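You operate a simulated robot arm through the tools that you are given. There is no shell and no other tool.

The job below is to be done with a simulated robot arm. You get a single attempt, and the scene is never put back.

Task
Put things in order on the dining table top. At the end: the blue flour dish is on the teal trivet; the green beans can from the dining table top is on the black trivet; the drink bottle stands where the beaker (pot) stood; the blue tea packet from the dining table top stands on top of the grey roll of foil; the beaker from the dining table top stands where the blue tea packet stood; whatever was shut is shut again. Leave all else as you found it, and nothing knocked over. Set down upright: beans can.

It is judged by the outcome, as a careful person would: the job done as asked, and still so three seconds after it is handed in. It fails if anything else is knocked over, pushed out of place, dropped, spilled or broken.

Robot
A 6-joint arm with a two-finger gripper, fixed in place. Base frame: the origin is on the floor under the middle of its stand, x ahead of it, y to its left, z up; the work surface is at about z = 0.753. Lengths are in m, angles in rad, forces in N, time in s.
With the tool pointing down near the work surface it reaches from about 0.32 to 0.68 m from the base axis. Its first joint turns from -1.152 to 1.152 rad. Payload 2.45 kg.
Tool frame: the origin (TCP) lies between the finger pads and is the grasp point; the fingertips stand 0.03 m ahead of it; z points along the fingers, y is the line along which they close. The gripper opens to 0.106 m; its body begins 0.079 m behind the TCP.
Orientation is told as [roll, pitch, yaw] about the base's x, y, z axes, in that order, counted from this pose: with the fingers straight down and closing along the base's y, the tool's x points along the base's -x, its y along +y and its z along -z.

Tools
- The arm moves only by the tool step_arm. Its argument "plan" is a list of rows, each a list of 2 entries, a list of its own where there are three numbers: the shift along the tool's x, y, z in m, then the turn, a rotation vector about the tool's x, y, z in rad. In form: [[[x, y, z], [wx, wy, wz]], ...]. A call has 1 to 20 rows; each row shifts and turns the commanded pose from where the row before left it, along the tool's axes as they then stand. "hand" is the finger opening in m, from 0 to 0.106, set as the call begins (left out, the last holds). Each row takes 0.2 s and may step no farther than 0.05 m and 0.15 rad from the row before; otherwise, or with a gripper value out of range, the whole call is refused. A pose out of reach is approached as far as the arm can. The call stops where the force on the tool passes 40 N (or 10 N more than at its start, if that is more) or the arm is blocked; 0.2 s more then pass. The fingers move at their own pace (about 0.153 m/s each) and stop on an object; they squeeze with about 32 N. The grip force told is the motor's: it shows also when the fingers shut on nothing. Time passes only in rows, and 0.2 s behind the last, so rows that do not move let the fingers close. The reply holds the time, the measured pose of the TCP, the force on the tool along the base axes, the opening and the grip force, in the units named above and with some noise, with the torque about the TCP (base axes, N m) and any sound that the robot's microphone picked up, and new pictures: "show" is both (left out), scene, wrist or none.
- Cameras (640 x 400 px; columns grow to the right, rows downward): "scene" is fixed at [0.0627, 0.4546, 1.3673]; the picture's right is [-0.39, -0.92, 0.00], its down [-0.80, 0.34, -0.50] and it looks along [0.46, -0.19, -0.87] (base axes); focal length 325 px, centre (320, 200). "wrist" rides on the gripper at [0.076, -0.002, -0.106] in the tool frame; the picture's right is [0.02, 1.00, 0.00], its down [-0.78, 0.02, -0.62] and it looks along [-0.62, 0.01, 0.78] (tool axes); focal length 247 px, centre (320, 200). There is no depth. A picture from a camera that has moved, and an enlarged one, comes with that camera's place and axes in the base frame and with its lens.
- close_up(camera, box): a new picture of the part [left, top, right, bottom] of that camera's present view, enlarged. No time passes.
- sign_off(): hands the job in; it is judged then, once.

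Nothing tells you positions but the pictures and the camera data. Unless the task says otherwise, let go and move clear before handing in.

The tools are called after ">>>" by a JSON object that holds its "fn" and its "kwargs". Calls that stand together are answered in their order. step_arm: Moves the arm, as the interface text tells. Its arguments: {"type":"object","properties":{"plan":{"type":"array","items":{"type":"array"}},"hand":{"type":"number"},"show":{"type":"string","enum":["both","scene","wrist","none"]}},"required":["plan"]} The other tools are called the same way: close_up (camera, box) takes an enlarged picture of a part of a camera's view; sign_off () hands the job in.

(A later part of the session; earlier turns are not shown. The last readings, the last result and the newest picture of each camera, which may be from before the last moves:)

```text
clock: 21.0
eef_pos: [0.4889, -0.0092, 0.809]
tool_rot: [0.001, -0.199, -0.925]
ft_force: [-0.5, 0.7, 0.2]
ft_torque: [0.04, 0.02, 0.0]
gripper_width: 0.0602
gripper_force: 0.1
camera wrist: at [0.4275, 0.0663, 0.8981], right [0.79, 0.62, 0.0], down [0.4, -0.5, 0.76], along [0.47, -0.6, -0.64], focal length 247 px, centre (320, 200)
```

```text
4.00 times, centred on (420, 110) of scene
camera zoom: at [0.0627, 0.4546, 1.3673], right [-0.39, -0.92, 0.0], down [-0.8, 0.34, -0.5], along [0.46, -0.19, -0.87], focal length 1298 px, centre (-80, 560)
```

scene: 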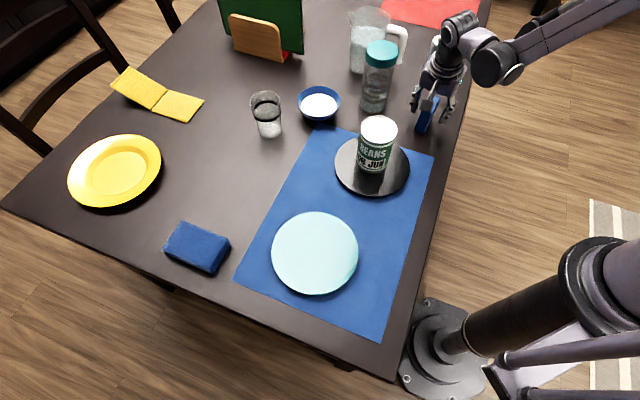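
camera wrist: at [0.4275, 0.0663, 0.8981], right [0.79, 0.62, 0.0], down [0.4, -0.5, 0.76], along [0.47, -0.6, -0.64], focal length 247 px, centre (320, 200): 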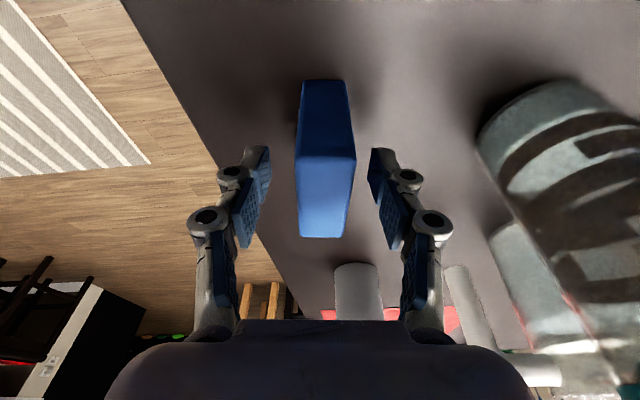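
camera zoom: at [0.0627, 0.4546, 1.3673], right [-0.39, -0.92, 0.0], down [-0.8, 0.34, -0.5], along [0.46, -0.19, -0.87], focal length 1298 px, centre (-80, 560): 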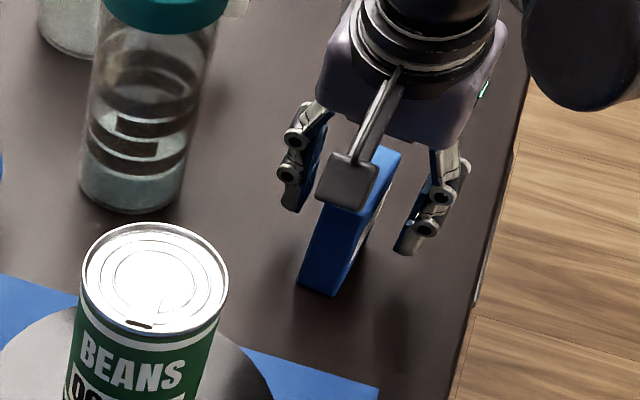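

The packet is between the pads; I'll close on it.

>>> {"fn": "step_arm", "kwargs": {"plan": [[[0, 0, 0], [0, 0, 0]], [[0, 0, 0], [0, 0, 0]], [[0, 0, 0], [0, 0, 0]]], "hand": 0.01, "show": "wrist"}}

>>> {"fn": "step_arm", "kwargs": {"plan": [[[-0.004, 0, -0.0196], [0, 0, 0]], [[0, 0, 0], [0, 0, 0]]]}}

```text
clock: 21.8
eef_pos: [0.4869, -0.0092, 0.808]
tool_rot: [0.003, -0.201, -0.926]
ft_force: [0.2, -0.3, -0.5]
ft_torque: [0.03, 0.0, 0.0]
gripper_width: 0.0247
gripper_force: 32.4
camera wrist: at [0.4275, 0.0663, 0.8984], right [0.79, 0.62, 0.0], down [0.4, -0.5, 0.76], along [0.47, -0.6, -0.64], focal length 247 px, centre (320, 200)
```

wrist: 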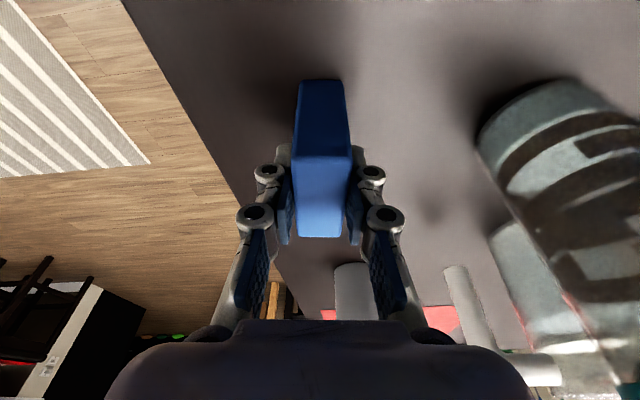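

```text
clock: 22.4
eef_pos: [0.4875, -0.0089, 0.8282]
tool_rot: [0.002, -0.202, -0.926]
ft_force: [-0.4, 0.1, -0.4]
ft_torque: [0.03, -0.02, -0.03]
gripper_width: 0.025
gripper_force: 32.0
camera wrist: at [0.4275, 0.0664, 0.9188], right [0.79, 0.62, 0.0], down [0.4, -0.5, 0.76], along [0.47, -0.6, -0.64], focal length 247 px, centre (320, 200)
```

scene: 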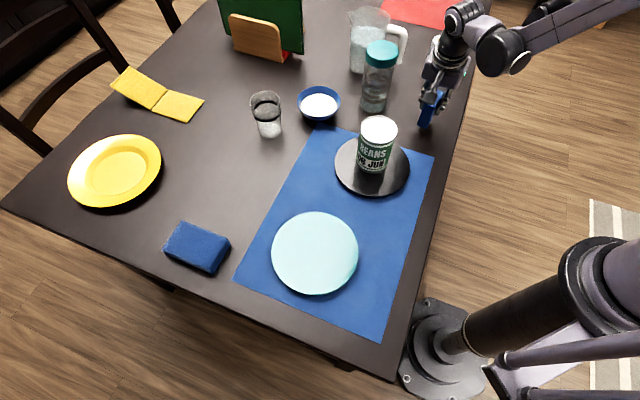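
wrist: 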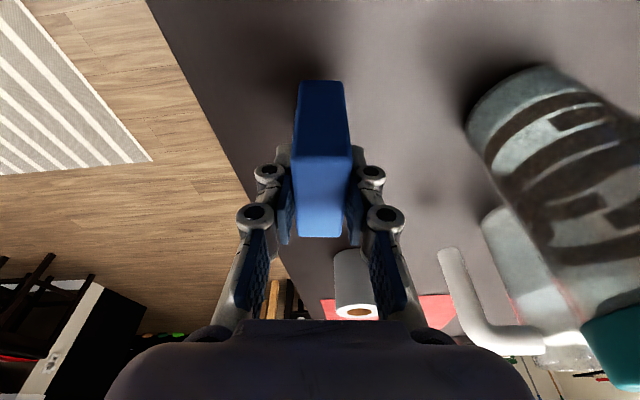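

The packet is lifted upright. I'll raise it, yaw so that the tilt points radially, and carry it over the roll at about (0.670, -0.164).

>>> {"fn": "step_arm", "kwargs": {"plan": [[[-0.0086, 0, -0.0425], [0, 0, 0]], [[-0.0086, 0, -0.0425], [0, 0, 0]], [[-0.0086, 0, -0.0425], [0, 0, 0]], [[0, 0, 0], [-0.02714, 0, -0.1339]], [[0, 0, 0], [-0.02714, 0, -0.1339]], [[0, 0, 0], [-0.02714, 0, -0.1339]], [[0, 0, 0], [-0.02714, 0, -0.1339]], [[0, 0, 0], [-0.02714, 0, -0.1339]], [[0, 0, 0], [0, 0, 0]]], "show": "wrist"}}

>>> {"fn": "close_up", "kwargs": {"camera": "wrist", "box": [160, 100, 480, 320]}}

```text
clock: 24.4
eef_pos: [0.4873, -0.0087, 0.9579]
tool_rot: [0.001, -0.202, -0.24]
ft_force: [-0.8, 0.1, -1.1]
ft_torque: [-0.01, -0.01, 0.0]
gripper_width: 0.0246
gripper_force: 32.4
camera wrist: at [0.3927, 0.0117, 1.0491], right [0.22, 0.98, 0.0], down [0.63, -0.14, 0.77], along [0.75, -0.17, -0.64], focal length 247 px, centre (320, 200)
```

wrist: 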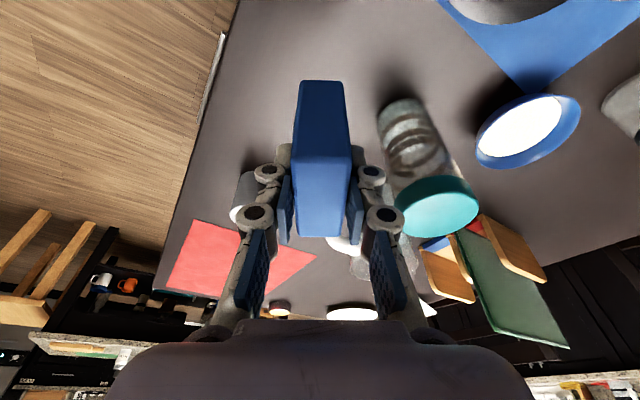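

```text
1.82 times, centred on (320, 210) of wrist
camera zoom: at [0.3927, 0.0117, 1.0491], right [0.22, 0.98, 0.0], down [0.63, -0.14, 0.77], along [0.75, -0.17, -0.64], focal length 449 px, centre (320, 182)
```

zoom: 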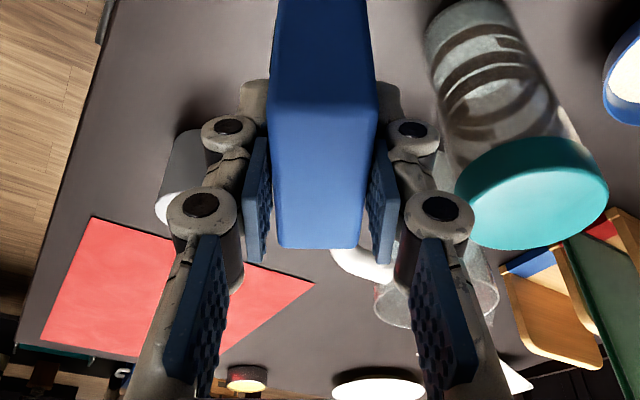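

Orientation is right and the packet is upright. Now the horizontal move to above the roll.

>>> {"fn": "step_arm", "kwargs": {"plan": [[[-0.0351, -0.0177, 0.0071], [0, 0, 0]], [[-0.0351, -0.0177, 0.0071], [0, 0, 0]], [[-0.0351, -0.0177, 0.0071], [0, 0, 0]], [[-0.0351, -0.0177, 0.0071], [0, 0, 0]], [[-0.0351, -0.0177, 0.0071], [0, 0, 0]], [[-0.0351, -0.0177, 0.0071], [0, 0, 0]], [[0, 0, 0], [0, 0, 0]]]}}

>>> {"fn": "close_up", "kwargs": {"camera": "scene", "box": [360, 0, 500, 100]}}

>>> {"fn": "close_up", "kwargs": {"camera": "wrist", "box": [200, 0, 440, 160]}}

```text
clock: 26.0
eef_pos: [0.6702, -0.1623, 0.9587]
tool_rot: [0.002, -0.201, -0.239]
ft_force: [-0.3, -0.2, 0.1]
ft_torque: [0.01, 0.03, -0.04]
gripper_width: 0.0245
gripper_force: 31.2
camera wrist: at [0.5757, -0.1416, 1.0487], right [0.22, 0.98, 0.0], down [0.63, -0.14, 0.77], along [0.75, -0.17, -0.64], focal length 247 px, centre (320, 200)
```

scene: 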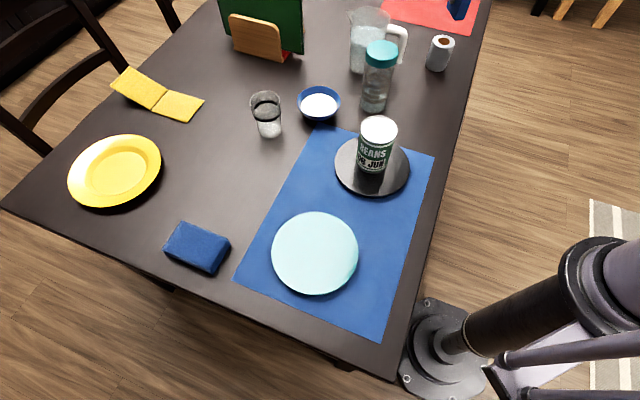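
wrist: 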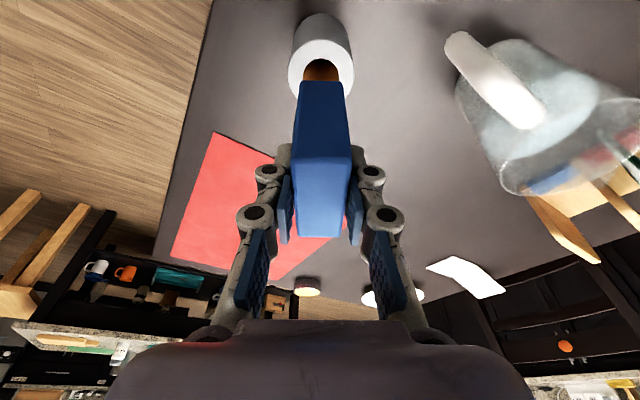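

```text
4.00 times, centred on (430, 50) of scene
camera zoom: at [0.0627, 0.4546, 1.3673], right [-0.39, -0.92, 0.0], down [-0.8, 0.34, -0.5], along [0.46, -0.19, -0.87], focal length 1298 px, centre (-120, 800)
```

zoom: 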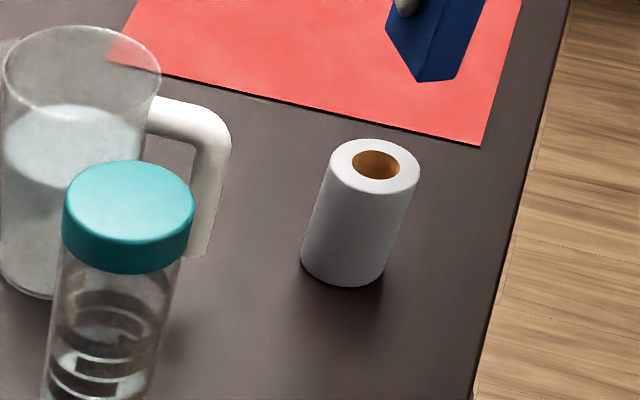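

```text
2.50 times, centred on (320, 80) of wrist
camera zoom: at [0.5757, -0.1416, 1.0487], right [0.22, 0.98, 0.0], down [0.63, -0.14, 0.77], along [0.75, -0.17, -0.64], focal length 617 px, centre (320, 500)
```

zoom: 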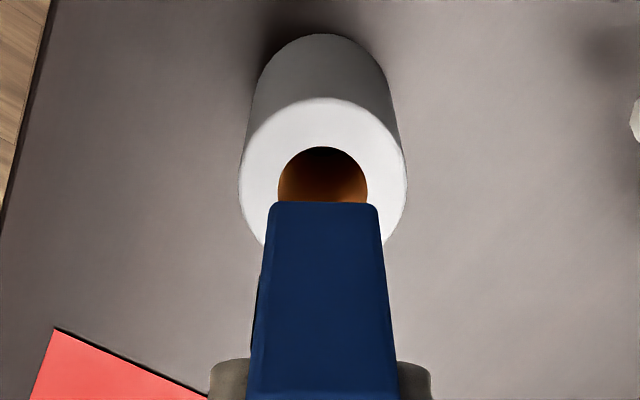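

The roll is almost exactly below. I'll lower the packet to about 1.5 cm above it and re-check.

>>> {"fn": "step_arm", "kwargs": {"plan": [[[0.008, 0, 0.029], [0, 0, 0]], [[0.006, 0, 0.0294], [0, 0, 0]], [[0, 0, 0], [0, 0, 0]]]}}

>>> {"fn": "close_up", "kwargs": {"camera": "scene", "box": [380, 0, 500, 90]}}

>>> {"fn": "close_up", "kwargs": {"camera": "wrist", "box": [240, 20, 400, 140]}}

```text
clock: 26.8
eef_pos: [0.6694, -0.1629, 0.8988]
tool_rot: [0.002, -0.2, -0.243]
ft_force: [-0.7, 0.2, -0.7]
ft_torque: [-0.01, -0.02, -0.01]
gripper_width: 0.0245
gripper_force: 32.1
camera wrist: at [0.5742, -0.1417, 0.9885], right [0.22, 0.98, 0.0], down [0.63, -0.14, 0.77], along [0.75, -0.17, -0.64], focal length 247 px, centre (320, 200)
```

scene: 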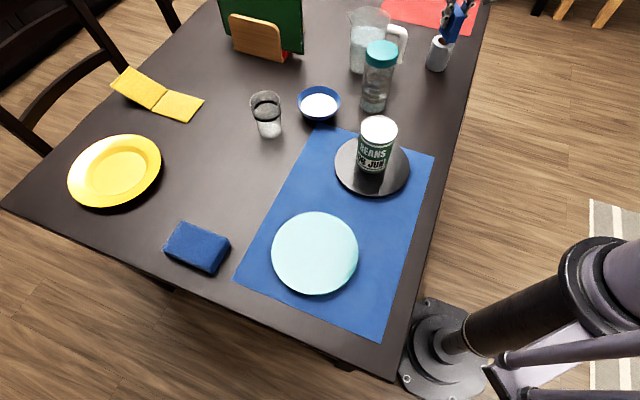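
wrist: 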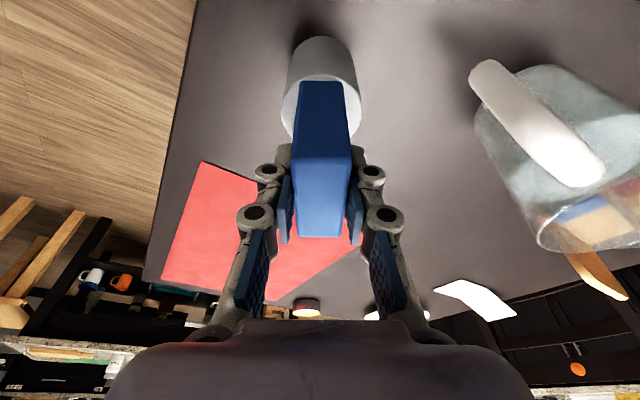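

```text
4.44 times, centred on (440, 45) of scene
camera zoom: at [0.0627, 0.4546, 1.3673], right [-0.39, -0.92, 0.0], down [-0.8, 0.34, -0.5], along [0.46, -0.19, -0.87], focal length 1443 px, centre (-213, 889)
```

zoom: 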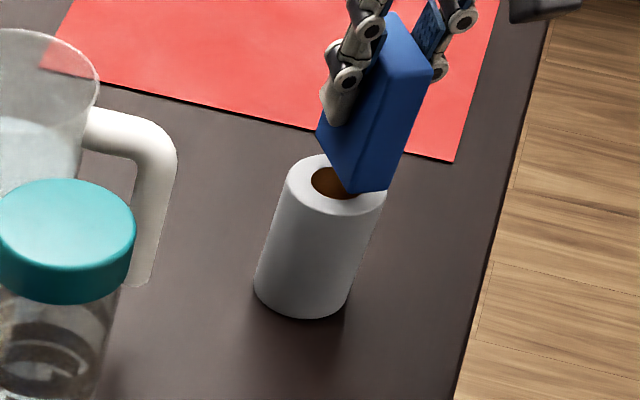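

```text
3.33 times, centred on (320, 80) of wrist
camera zoom: at [0.5742, -0.1417, 0.9885], right [0.22, 0.98, 0.0], down [0.63, -0.14, 0.77], along [0.75, -0.17, -0.64], focal length 823 px, centre (320, 600)
```

zoom: 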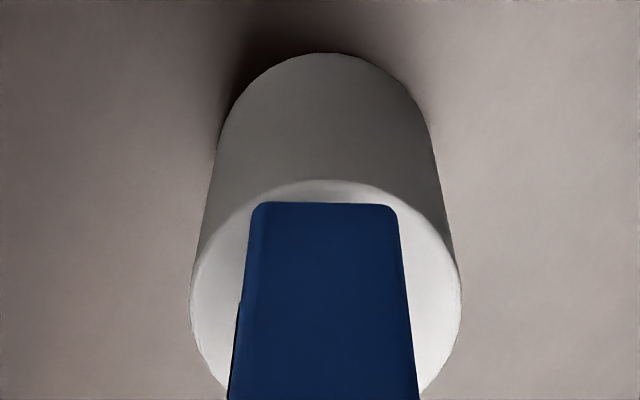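

The packet is centred over the roll and about 1 cm above it. I'll lower it gently in small steps until contact.

>>> {"fn": "step_arm", "kwargs": {"plan": [[[0.0014, 0, 0.0069], [0, 0, 0]], [[0, 0, 0], [0, 0, 0]]], "show": "none"}}

>>> {"fn": "step_arm", "kwargs": {"plan": [[[0.0006, 0, 0.0029], [0, 0, 0]], [[0, 0, 0], [0, 0, 0]]], "show": "none"}}

>>> {"fn": "step_arm", "kwargs": {"plan": [[[0.0004, 0, 0.002], [0, 0, 0]], [[0, 0, 0], [0, 0, 0]]]}}

>>> {"fn": "close_up", "kwargs": {"camera": "scene", "box": [380, 0, 500, 90]}}

>>> {"fn": "close_up", "kwargs": {"camera": "wrist", "box": [240, 20, 400, 140]}}

```text
clock: 27.4
eef_pos: [0.6681, -0.1623, 0.8911]
tool_rot: [0.0, -0.202, -0.244]
ft_force: [-0.1, -1.2, -0.4]
ft_torque: [-0.01, 0.02, -0.01]
gripper_width: 0.0244
gripper_force: 32.2
```

```text
clock: 28.0
eef_pos: [0.6687, -0.1629, 0.8887]
tool_rot: [0.002, -0.202, -0.242]
ft_force: [-0.4, -0.9, -0.1]
ft_torque: [0.02, 0.02, 0.01]
gripper_width: 0.0246
gripper_force: 32.1
```

```text
clock: 28.6
eef_pos: [0.6696, -0.1637, 0.886]
tool_rot: [0.001, -0.201, -0.242]
ft_force: [-0.1, -0.4, 0.3]
ft_torque: [0.03, 0.01, 0.03]
gripper_width: 0.0248
gripper_force: 31.9
camera wrist: at [0.5743, -0.1415, 0.9767], right [0.22, 0.98, 0.0], down [0.63, -0.14, 0.77], along [0.75, -0.17, -0.64], focal length 247 px, centre (320, 200)
```

scene: 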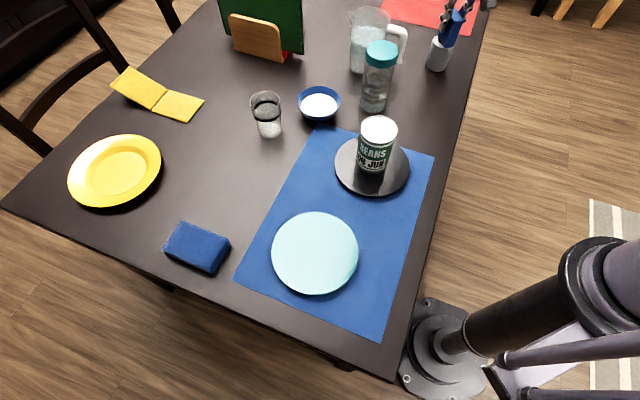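
wrist: 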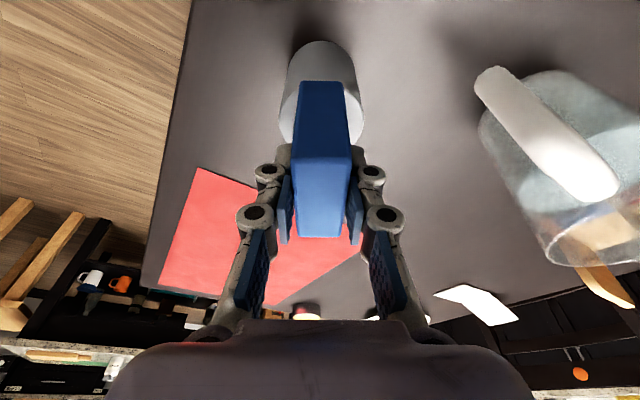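

```text
4.44 times, centred on (440, 45) of scene
camera zoom: at [0.0627, 0.4546, 1.3673], right [-0.39, -0.92, 0.0], down [-0.8, 0.34, -0.5], along [0.46, -0.19, -0.87], focal length 1443 px, centre (-213, 889)
```

zoom: 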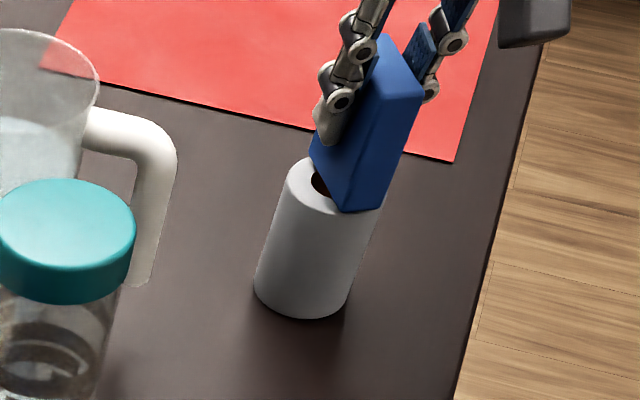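

```text
3.33 times, centred on (320, 80) of wrist
camera zoom: at [0.5743, -0.1415, 0.9767], right [0.22, 0.98, 0.0], down [0.63, -0.14, 0.77], along [0.75, -0.17, -0.64], focal length 823 px, centre (320, 600)
```

zoom: 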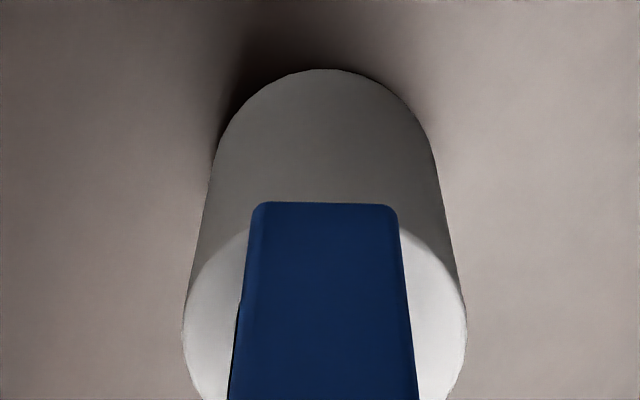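

Still no contact, and the packet overhangs the near rim by a couple of mm, so I'll nudge it 2 mm outward and continue down.

>>> {"fn": "step_arm", "kwargs": {"plan": [[[-0.0016, 0, 0.0024], [0, 0, 0]], [[0, 0, 0], [0, 0, 0]]], "show": "none"}}

>>> {"fn": "step_arm", "kwargs": {"plan": [[[0.0004, 0, 0.002], [0, 0, 0]], [[0, 0, 0], [0, 0, 0]]]}}

>>> {"fn": "close_up", "kwargs": {"camera": "scene", "box": [380, 0, 500, 90]}}

>>> {"fn": "close_up", "kwargs": {"camera": "wrist", "box": [240, 20, 400, 140]}}

```text
clock: 29.2
eef_pos: [0.67, -0.1634, 0.8844]
tool_rot: [0.003, -0.201, -0.244]
ft_force: [-0.2, 0.5, -0.1]
ft_torque: [0.0, 0.02, 0.03]
gripper_width: 0.0247
gripper_force: 31.9
```

```text
clock: 29.8
eef_pos: [0.6718, -0.1628, 0.884]
tool_rot: [0.001, -0.202, -0.24]
ft_force: [-0.7, 0.8, 4.8]
ft_torque: [0.05, -0.02, 0.02]
gripper_width: 0.0247
gripper_force: 32.1
camera wrist: at [0.5763, -0.1422, 0.9731], right [0.22, 0.98, 0.0], down [0.63, -0.14, 0.77], along [0.75, -0.17, -0.64], focal length 247 px, centre (320, 200)
```

scene: 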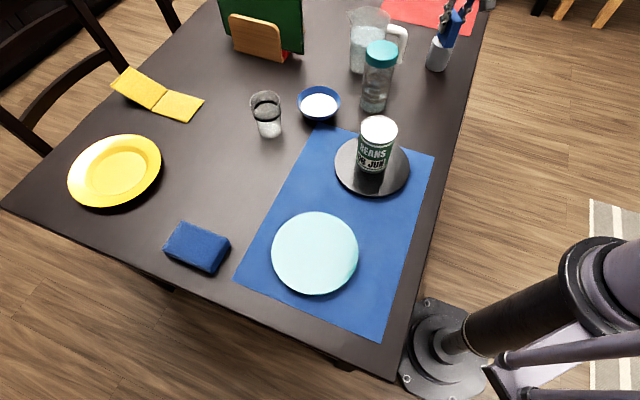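
wrist: 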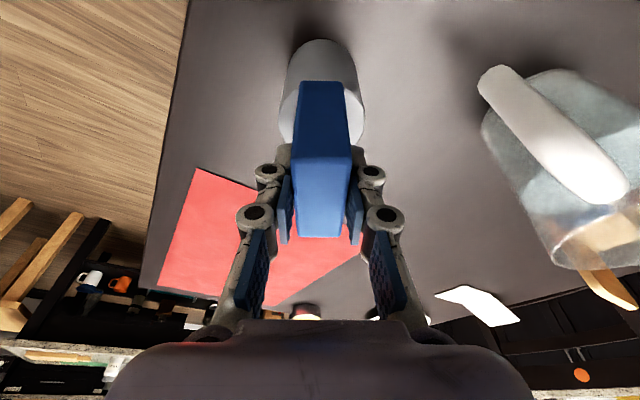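

```text
4.44 times, centred on (440, 45) of scene
camera zoom: at [0.0626, 0.4546, 1.3673], right [-0.39, -0.92, 0.0], down [-0.8, 0.34, -0.5], along [0.46, -0.19, -0.87], focal length 1443 px, centre (-213, 889)
```

zoom: 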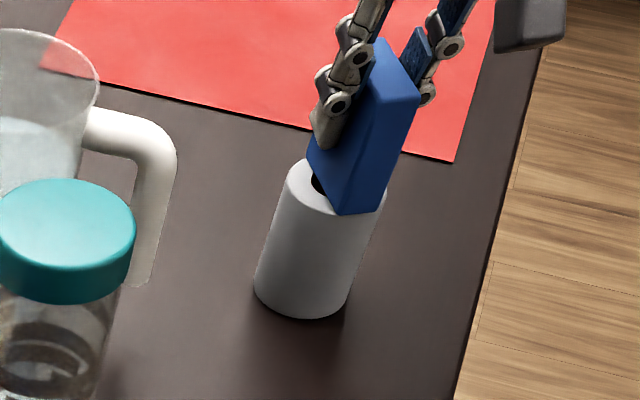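

```text
3.33 times, centred on (320, 80) of wrist
camera zoom: at [0.5763, -0.1422, 0.9731], right [0.22, 0.98, 0.0], down [0.63, -0.14, 0.77], along [0.75, -0.17, -0.64], focal length 823 px, centre (320, 600)
```

zoom: 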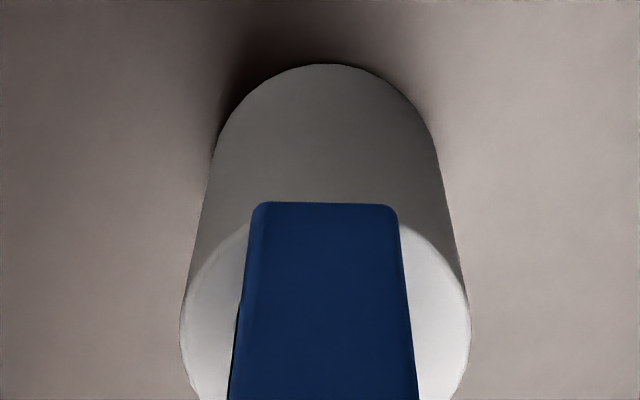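

Contact is made (about 5 N) with the packet centred on the roll. I'll release with a small opening and check.

>>> {"fn": "step_arm", "kwargs": {"plan": [[[0, 0, 0], [0, 0, 0]], [[0, 0, 0], [0, 0, 0]], [[0, 0, 0], [0, 0, 0]]], "hand": 0.05}}

>>> {"fn": "close_up", "kwargs": {"camera": "scene", "box": [380, 0, 500, 90]}}

>>> {"fn": "close_up", "kwargs": {"camera": "wrist", "box": [240, 20, 400, 240]}}

```text
clock: 30.6
eef_pos: [0.6698, -0.1632, 0.8822]
tool_rot: [0.001, -0.201, -0.243]
ft_force: [-0.2, 0.6, -0.5]
ft_torque: [0.0, 0.03, -0.03]
gripper_width: 0.0501
gripper_force: 0.1
camera wrist: at [0.5763, -0.1423, 0.9729], right [0.22, 0.98, 0.0], down [0.63, -0.14, 0.77], along [0.75, -0.17, -0.64], focal length 247 px, centre (320, 200)
```

scene: 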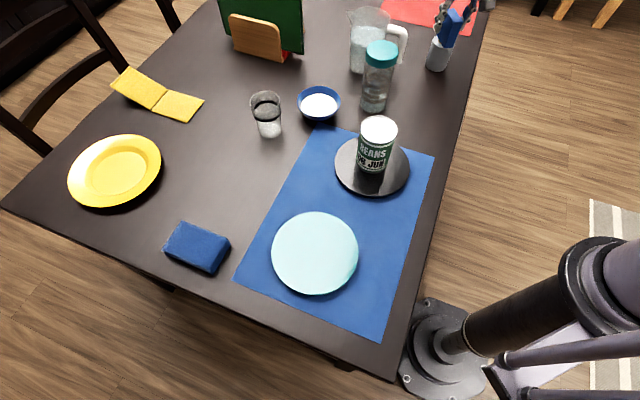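
wrist: 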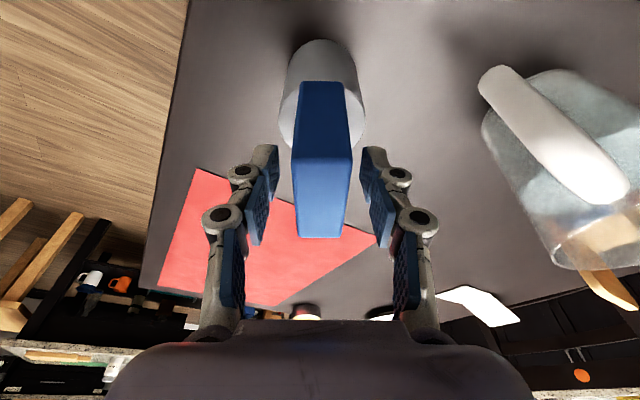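

```text
4.44 times, centred on (440, 45) of scene
camera zoom: at [0.0627, 0.4546, 1.3673], right [-0.39, -0.92, 0.0], down [-0.8, 0.34, -0.5], along [0.46, -0.19, -0.87], focal length 1443 px, centre (-213, 889)
```

zoom: 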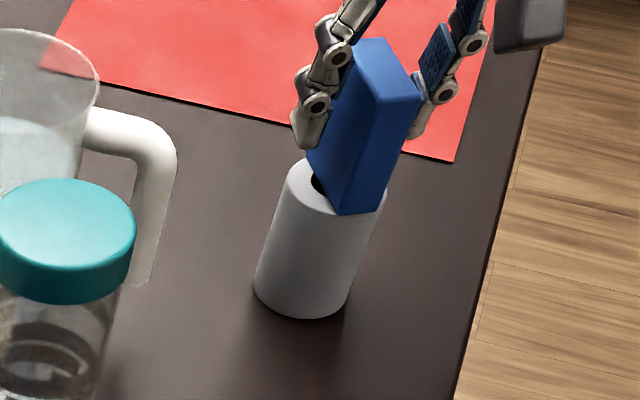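

```text
1.82 times, centred on (320, 130) of wrist
camera zoom: at [0.5763, -0.1423, 0.9729], right [0.22, 0.98, 0.0], down [0.63, -0.14, 0.77], along [0.75, -0.17, -0.64], focal length 449 px, centre (320, 327)
```

zoom: 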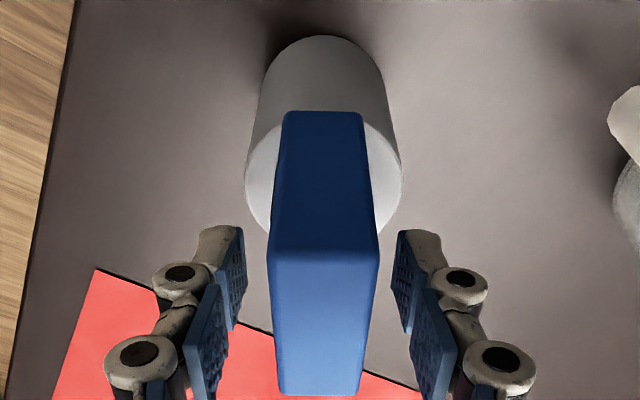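

The packet stands free on the roll. I'll back out along the finger axis.

>>> {"fn": "step_arm", "kwargs": {"plan": [[[0, 0, -0.03], [0, 0, 0]], [[0, 0, -0.04], [0, 0, 0]], [[0, 0, -0.05], [0, 0, 0]], [[0, 0, -0.03], [0, 0, 0]], [[0.05, 0, 0], [0, 0, 0]]]}}

>>> {"fn": "close_up", "kwargs": {"camera": "scene", "box": [380, 0, 500, 90]}}

```text
clock: 31.8
eef_pos: [0.5946, -0.1435, 1.0221]
tool_rot: [0.001, -0.2, -0.242]
ft_force: [-0.4, -0.2, 0.6]
ft_torque: [-0.02, -0.08, 0.01]
gripper_width: 0.05
gripper_force: 0.1
camera wrist: at [0.4994, -0.1232, 1.111], right [0.22, 0.98, 0.0], down [0.63, -0.14, 0.77], along [0.75, -0.17, -0.64], focal length 247 px, centre (320, 200)
```

scene: 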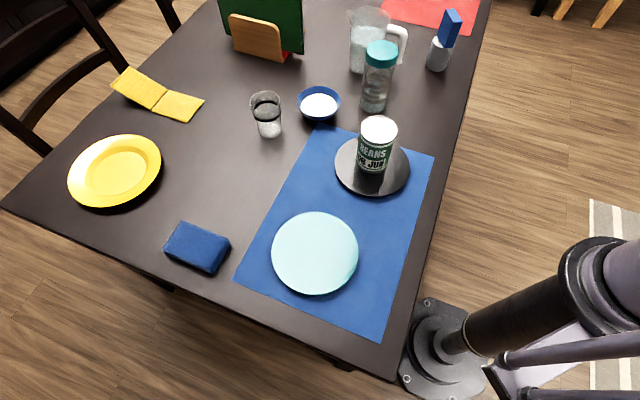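
wrist: 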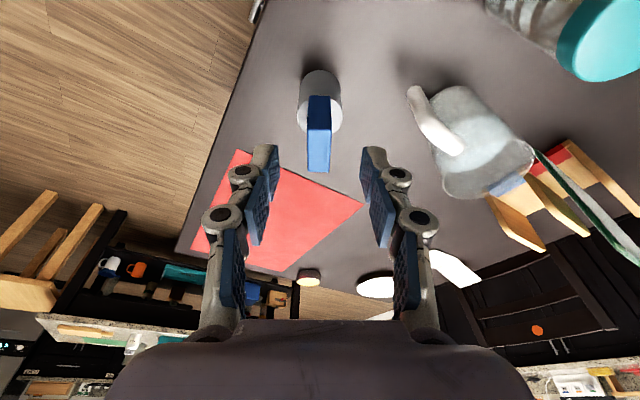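

```text
4.44 times, centred on (440, 45) of scene
camera zoom: at [0.0627, 0.4546, 1.3673], right [-0.39, -0.92, 0.0], down [-0.8, 0.34, -0.5], along [0.46, -0.19, -0.87], focal length 1443 px, centre (-213, 889)
```

zoom: 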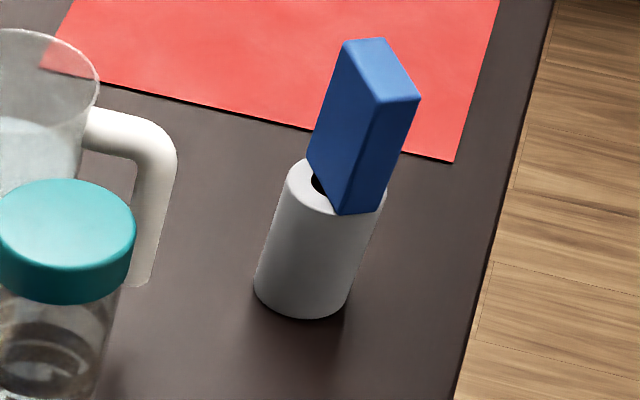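

The tea packet stands on the roll. Next is the beaker: I'll re-orient (yaw toward it, tilt 0.3 rad for reach) and fly over at z ≈ 1.0.

>>> {"fn": "step_arm", "kwargs": {"plan": [[[0, 0, 0], [-0.0252, 0, -0.1243]], [[0, 0, 0], [-0.0252, 0, -0.1243]], [[0, 0, 0], [-0.0252, 0, -0.1243]], [[0, 0, 0], [-0.0252, 0, -0.1243]], [[0, 0, 0], [-0.0252, 0, -0.1243]], [[0, 0, 0], [-0.0252, 0, -0.1243]], [[0, 0, 0], [0, -0.1, 0]], [[-0.019, 0.0419, 0.0082], [0, 0, 0]], [[-0.019, 0.0419, 0.0082], [0, 0, 0]], [[-0.019, 0.0419, 0.0082], [0, 0, 0]], [[-0.019, 0.0419, 0.0082], [0, 0, 0]], [[-0.019, 0.0419, 0.0082], [0, 0, 0]], [[-0.019, 0.0419, 0.0082], [0, 0, 0]], [[-0.019, 0.0419, 0.0082], [0, 0, 0]], [[-0.019, 0.0419, 0.0082], [0, 0, 0]], [[-0.019, 0.0419, 0.0082], [0, 0, 0]], [[-0.019, 0.0419, 0.0082], [0, 0, 0]], [[0, 0, 0], [0, 0, 0]]], "hand": 0.09}}

>>> {"fn": "close_up", "kwargs": {"camera": "wrist", "box": [200, 0, 440, 180]}}

```text
clock: 35.6
eef_pos: [0.565, 0.3204, 0.997]
tool_rot: [-0.002, -0.303, 0.517]
ft_force: [0.4, 0.0, -0.3]
ft_torque: [0.0, -0.01, 0.01]
gripper_width: 0.09
gripper_force: 0.1
camera wrist: at [0.4745, 0.2678, 1.0773], right [-0.51, 0.86, -0.01], down [0.48, 0.29, 0.83], along [0.71, 0.42, -0.56], focal length 247 px, centre (320, 200)
```

scene: 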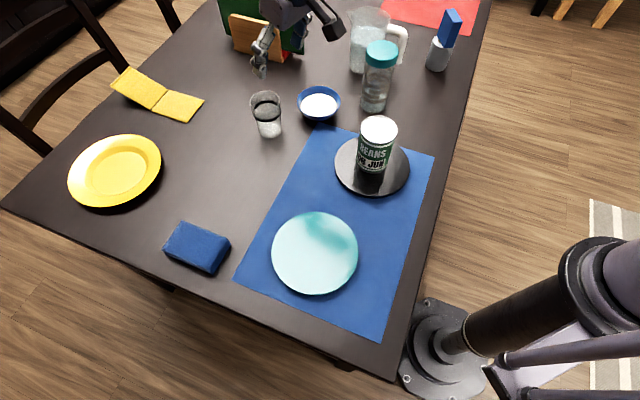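
wrist: 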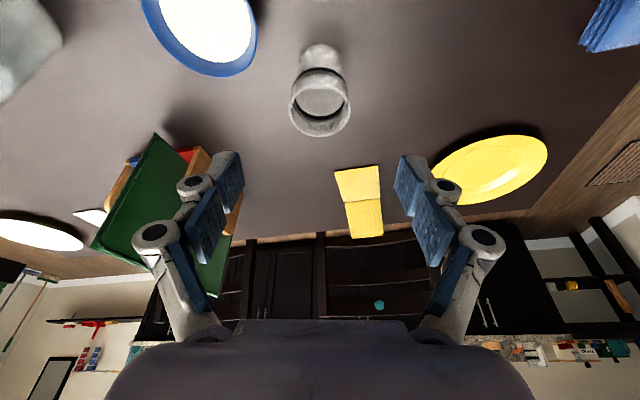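

```text
2.22 times, centred on (320, 90) of wrist
camera zoom: at [0.4745, 0.2678, 1.0773], right [-0.51, 0.86, -0.01], down [0.48, 0.29, 0.83], along [0.71, 0.42, -0.56], focal length 549 px, centre (320, 444)
```

zoom: 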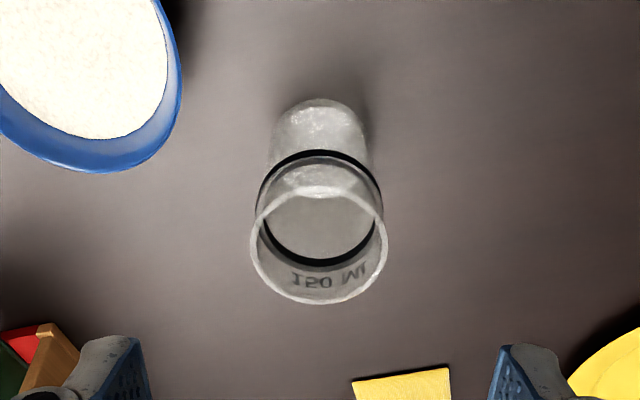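

The beaker (150 ml, about 0.095 m tall, 0.066 m rim) is at about (0.618, 0.350). I'll move directly above it and re-check.

>>> {"fn": "step_arm", "kwargs": {"plan": [[[-0.0174, -0.001, 0.0405], [0, 0, 0]], [[-0.0174, -0.001, 0.0405], [0, 0, 0]], [[0, 0, 0], [0, 0, 0]]]}}

>>> {"fn": "close_up", "kwargs": {"camera": "wrist", "box": [200, 0, 440, 240]}}

>>> {"fn": "close_up", "kwargs": {"camera": "scene", "box": [200, 40, 340, 160]}}

```text
clock: 36.4
eef_pos: [0.6171, 0.3481, 0.9321]
tool_rot: [0.001, -0.303, 0.518]
ft_force: [0.3, 0.4, 0.2]
ft_torque: [-0.05, -0.04, 0.01]
gripper_width: 0.0899
gripper_force: 0.1
camera wrist: at [0.5255, 0.2944, 1.0107], right [-0.51, 0.86, -0.01], down [0.48, 0.29, 0.83], along [0.71, 0.42, -0.56], focal length 247 px, centre (320, 200)
```

scene: 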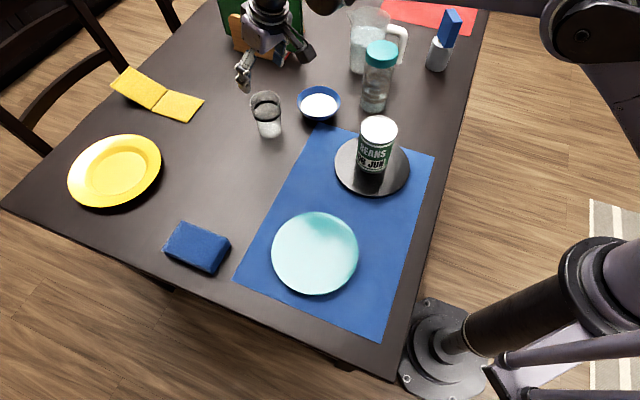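
wrist: 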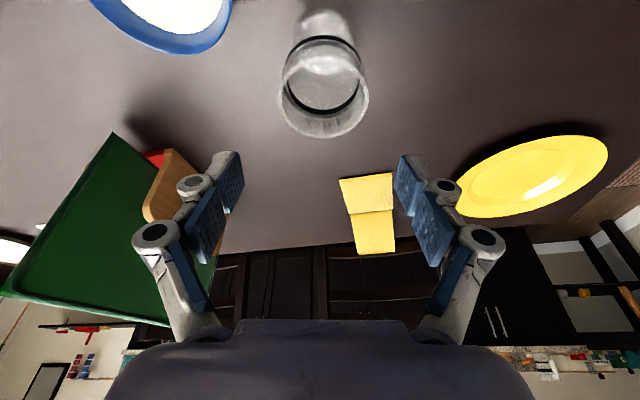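

```text
1.67 times, centred on (320, 120) of wrist
camera zoom: at [0.5255, 0.2944, 1.0107], right [-0.51, 0.86, -0.01], down [0.48, 0.29, 0.83], along [0.71, 0.42, -0.56], focal length 412 px, centre (320, 333)
```

zoom: 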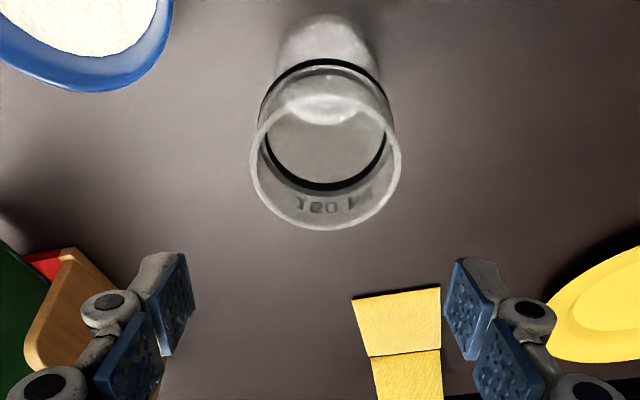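

```text
3.33 times, centred on (270, 100) of scene
camera zoom: at [0.0627, 0.4546, 1.3673], right [-0.39, -0.92, 0.0], down [-0.8, 0.34, -0.5], along [0.46, -0.19, -0.87], focal length 1082 px, centre (487, 533)
```

zoom: 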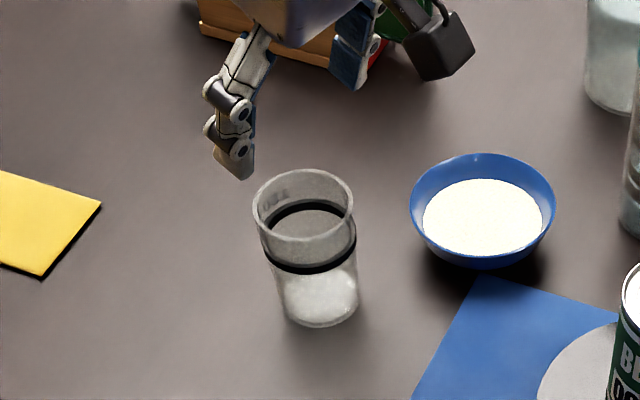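

The beaker's centre is only about 3 mm ahead of the TCP. I'll descend vertically around it.

>>> {"fn": "step_arm", "kwargs": {"plan": [[[0.0118, 0, 0.0379], [0, 0, 0]], [[0.0118, 0, 0.0379], [0, 0, 0]], [[0.0118, 0, 0.0379], [0, 0, 0]], [[0, 0, 0], [0, 0, 0]]]}}

>>> {"fn": "close_up", "kwargs": {"camera": "scene", "box": [200, 40, 340, 160]}}

```text
clock: 37.4
eef_pos: [0.6157, 0.3473, 0.8117]
tool_rot: [0.0, -0.302, 0.518]
ft_force: [-0.2, 0.4, 0.0]
ft_torque: [0.01, 0.0, -0.03]
gripper_width: 0.0897
gripper_force: 0.1
camera wrist: at [0.5252, 0.2937, 0.8912], right [-0.51, 0.86, -0.01], down [0.48, 0.29, 0.83], along [0.71, 0.42, -0.56], focal length 247 px, centre (320, 200)
```

scene: 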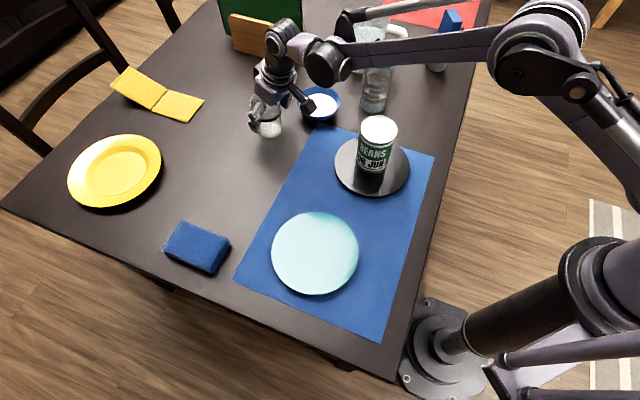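
wrist: 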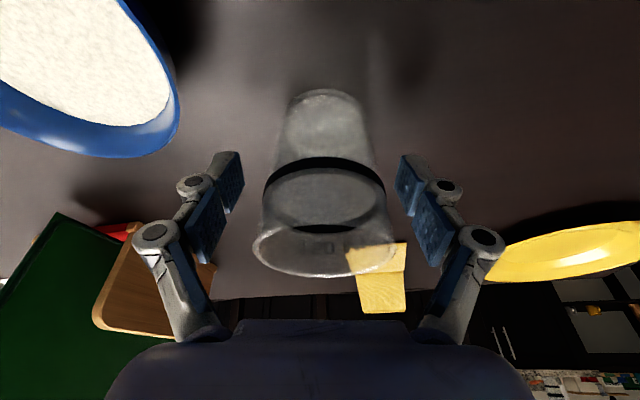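

```text
3.33 times, centred on (270, 100) of scene
camera zoom: at [0.0627, 0.4546, 1.3673], right [-0.39, -0.92, 0.0], down [-0.8, 0.34, -0.5], along [0.46, -0.19, -0.87], focal length 1082 px, centre (487, 533)
```

zoom: 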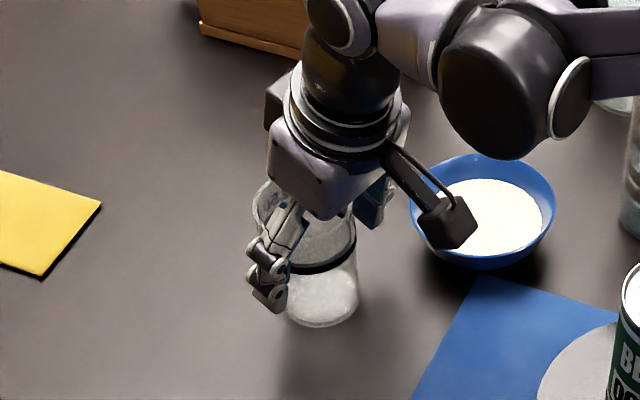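

The beaker is between the pads; closing.

>>> {"fn": "step_arm", "kwargs": {"plan": [[[0, 0, 0], [0, 0, 0]], [[0, 0, 0], [0, 0, 0]], [[0, 0, 0], [0, 0, 0]]], "hand": 0.05}}

>>> {"fn": "close_up", "kwargs": {"camera": "wrist", "box": [200, 60, 440, 300]}}

```text
clock: 38.2
eef_pos: [0.6151, 0.3473, 0.8113]
tool_rot: [0.0, -0.302, 0.52]
ft_force: [-0.1, 0.2, 7.2]
ft_torque: [0.16, -0.08, 0.03]
gripper_width: 0.0631
gripper_force: 31.9
camera wrist: at [0.5251, 0.2939, 0.892], right [-0.51, 0.86, -0.01], down [0.48, 0.29, 0.83], along [0.71, 0.42, -0.56], focal length 247 px, centre (320, 200)
```

scene: 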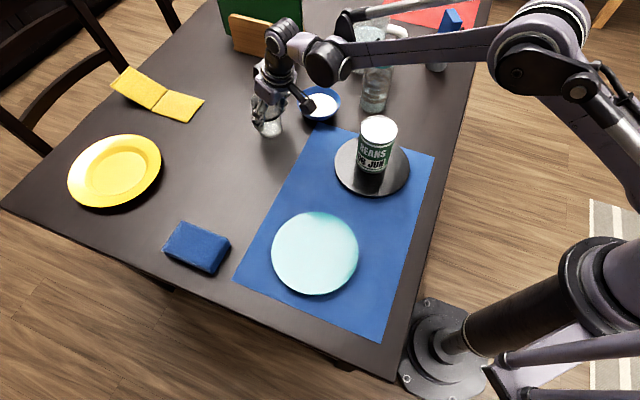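
wrist: 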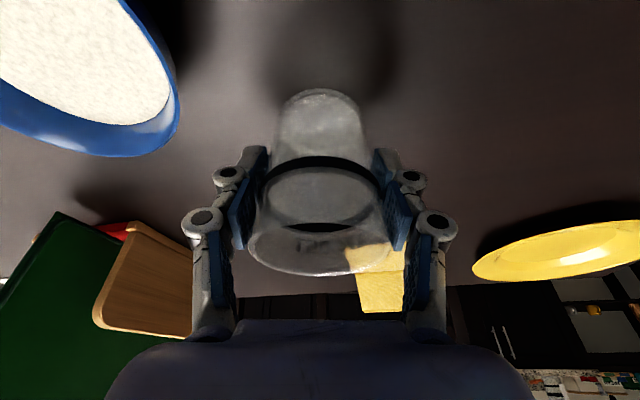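

```text
1.67 times, centred on (320, 180) of wrist
camera zoom: at [0.5251, 0.2939, 0.892], right [-0.51, 0.86, -0.01], down [0.48, 0.29, 0.83], along [0.71, 0.42, -0.56], focal length 412 px, centre (320, 233)
```

zoom: 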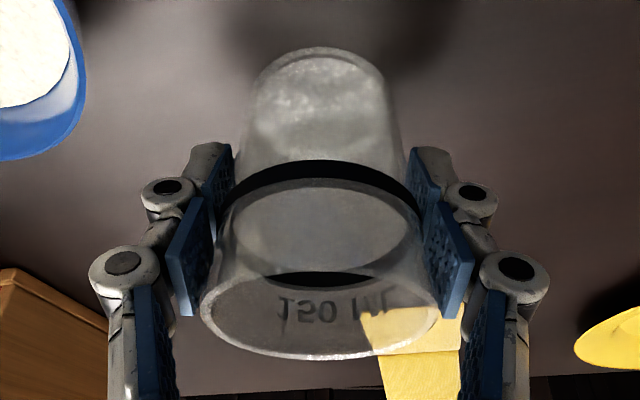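

Gripped at the band. I'll lift a little and check that it hangs straight.

>>> {"fn": "step_arm", "kwargs": {"plan": [[[-0.006, 0, -0.0191], [0, 0, 0]], [[-0.006, 0, -0.0191], [0, 0, 0]], [[0, 0, 0], [0, 0, 0]]]}}

>>> {"fn": "close_up", "kwargs": {"camera": "wrist", "box": [200, 60, 440, 300]}}

>>> {"fn": "close_up", "kwargs": {"camera": "scene", "box": [200, 40, 340, 160]}}

```text
clock: 39.0
eef_pos: [0.6159, 0.3475, 0.8522]
tool_rot: [0.0, -0.302, 0.52]
ft_force: [0.5, -0.4, -0.6]
ft_torque: [-0.02, 0.01, 0.02]
gripper_width: 0.0628
gripper_force: 32.0
camera wrist: at [0.5255, 0.2945, 0.9323], right [-0.51, 0.86, -0.01], down [0.48, 0.29, 0.83], along [0.71, 0.42, -0.56], focal length 247 px, centre (320, 200)
```

scene: 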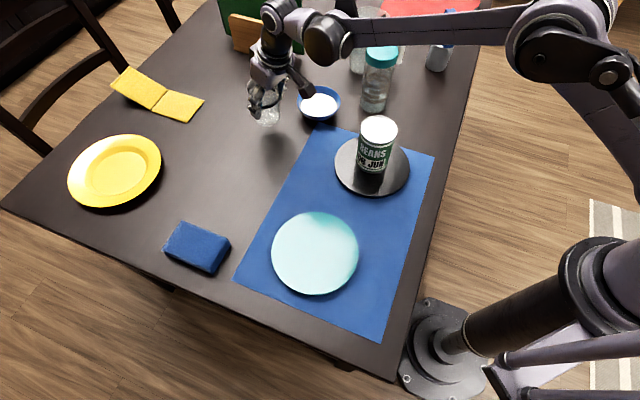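
wrist: 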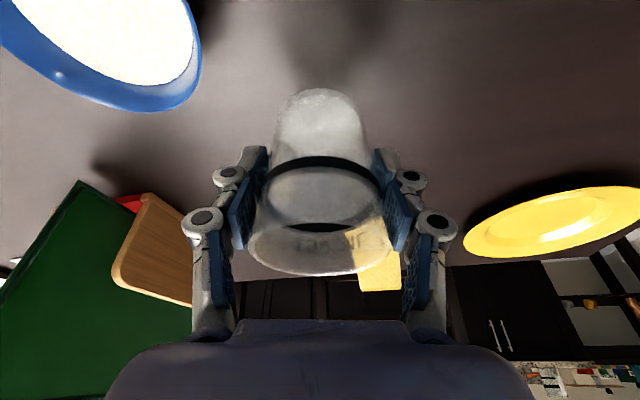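

```text
1.67 times, centred on (320, 180) of wrist
camera zoom: at [0.5255, 0.2945, 0.9323], right [-0.51, 0.86, -0.01], down [0.48, 0.29, 0.83], along [0.71, 0.42, -0.56], focal length 412 px, centre (320, 233)
```

zoom: 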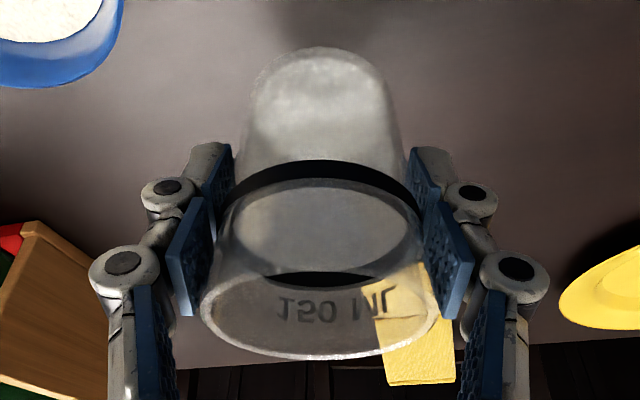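

```text
3.33 times, centred on (270, 100) of scene
camera zoom: at [0.0627, 0.4546, 1.3673], right [-0.39, -0.92, 0.0], down [-0.8, 0.34, -0.5], along [0.46, -0.19, -0.87], focal length 1082 px, centre (487, 533)
```

zoom: 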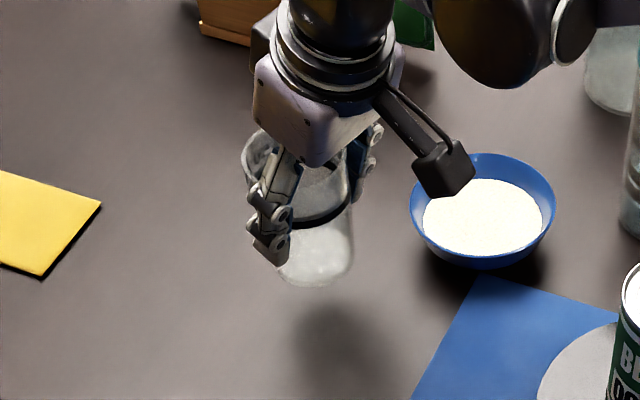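

It hangs true. I'll raise it above the bottle's height, pull in, and yaw back to zero for the trip to the tea packet's old spot.

>>> {"fn": "step_arm", "kwargs": {"plan": [[[-0.0116, 0, -0.0372], [0, 0, 0]], [[-0.0116, 0, -0.0372], [0, 0, 0]], [[0.023, 0, -0.0438], [0, 0, 0]], [[0.023, 0, -0.0438], [0, 0, 0]], [[0, 0, 0], [0.0388, 0, 0.1241]], [[0, 0, 0], [0.0388, 0, 0.1241]], [[0, 0, 0], [0.0388, 0, 0.1241]], [[0, 0, 0], [0.0388, 0, 0.1241]], [[0, 0, 0], [0, 0, 0]]]}}

```text
clock: 41.0
eef_pos: [0.5549, 0.3133, 1.0004]
tool_rot: [0.0, -0.303, -0.002]
ft_force: [-0.6, 0.1, -0.9]
ft_torque: [-0.03, -0.02, -0.01]
gripper_width: 0.0631
gripper_force: 32.2
camera wrist: at [0.4497, 0.312, 1.0798], right [-0.02, 1.0, -0.01], down [0.56, 0.02, 0.83], along [0.83, 0.01, -0.56], focal length 247 px, centre (320, 200)
```

scene: 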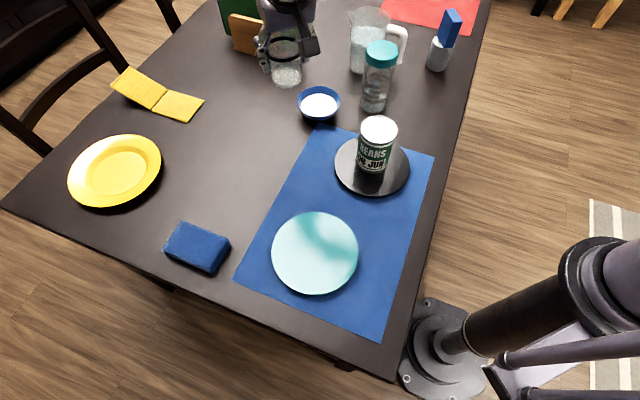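
wrist: 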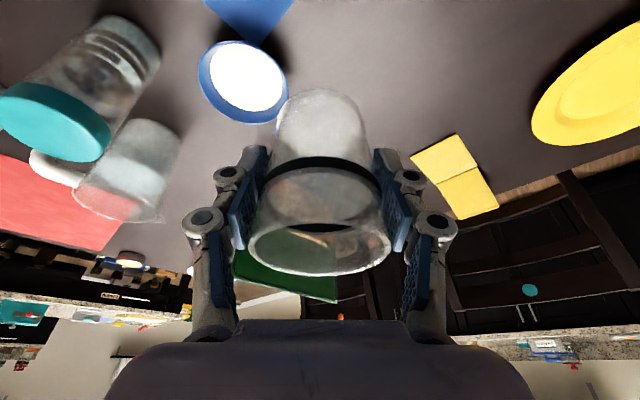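

Now across to the tea packet's old place.

>>> {"fn": "step_arm", "kwargs": {"plan": [[[0.0097, -0.046, -0.003], [0, 0, 0]], [[0.0097, -0.046, -0.003], [0, 0, 0]], [[0.0097, -0.046, -0.003], [0, 0, 0]], [[0.0097, -0.046, -0.003], [0, 0, 0]], [[0.0097, -0.046, -0.003], [0, 0, 0]], [[0.0097, -0.046, -0.003], [0, 0, 0]], [[0.0097, -0.046, -0.003], [0, 0, 0]], [[0, 0, 0], [0, 0, 0]]]}}

>>> {"fn": "close_up", "kwargs": {"camera": "scene", "box": [340, 0, 500, 160]}}

```text
clock: 42.8
eef_pos: [0.4843, -0.0098, 0.9994]
tool_rot: [0.002, -0.301, 0.001]
ft_force: [-0.1, -0.2, -0.5]
ft_torque: [0.01, 0.0, -0.05]
gripper_width: 0.0626
gripper_force: 31.9
camera wrist: at [0.3785, -0.0106, 1.0797], right [-0.02, 1.0, -0.01], down [0.56, 0.02, 0.83], along [0.83, 0.01, -0.56], focal length 247 px, centre (320, 200)
```

scene: 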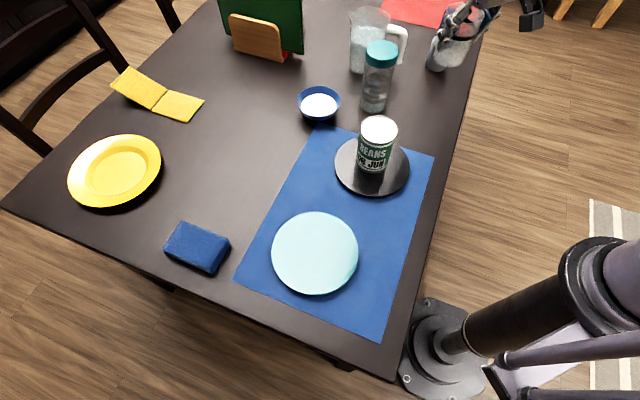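
wrist: 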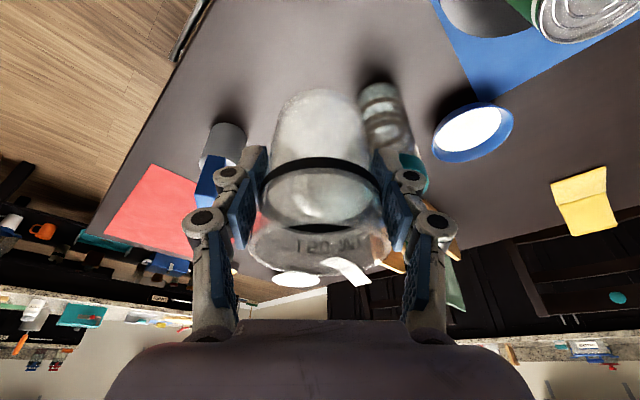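

```text
2.50 times, centred on (420, 80) of scene
camera zoom: at [0.0627, 0.4546, 1.3673], right [-0.39, -0.92, 0.0], down [-0.8, 0.34, -0.5], along [0.46, -0.19, -0.87], focal length 812 px, centre (70, 500)
```

zoom: 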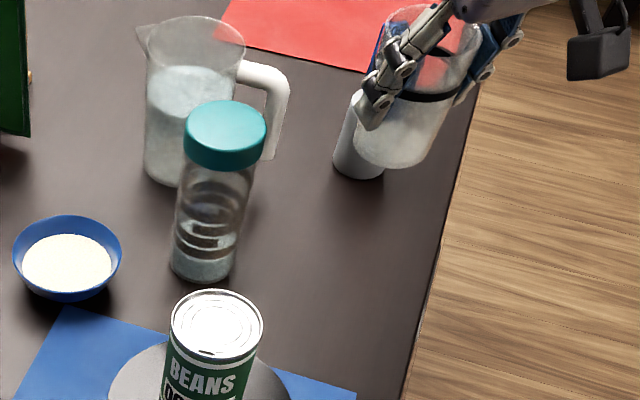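

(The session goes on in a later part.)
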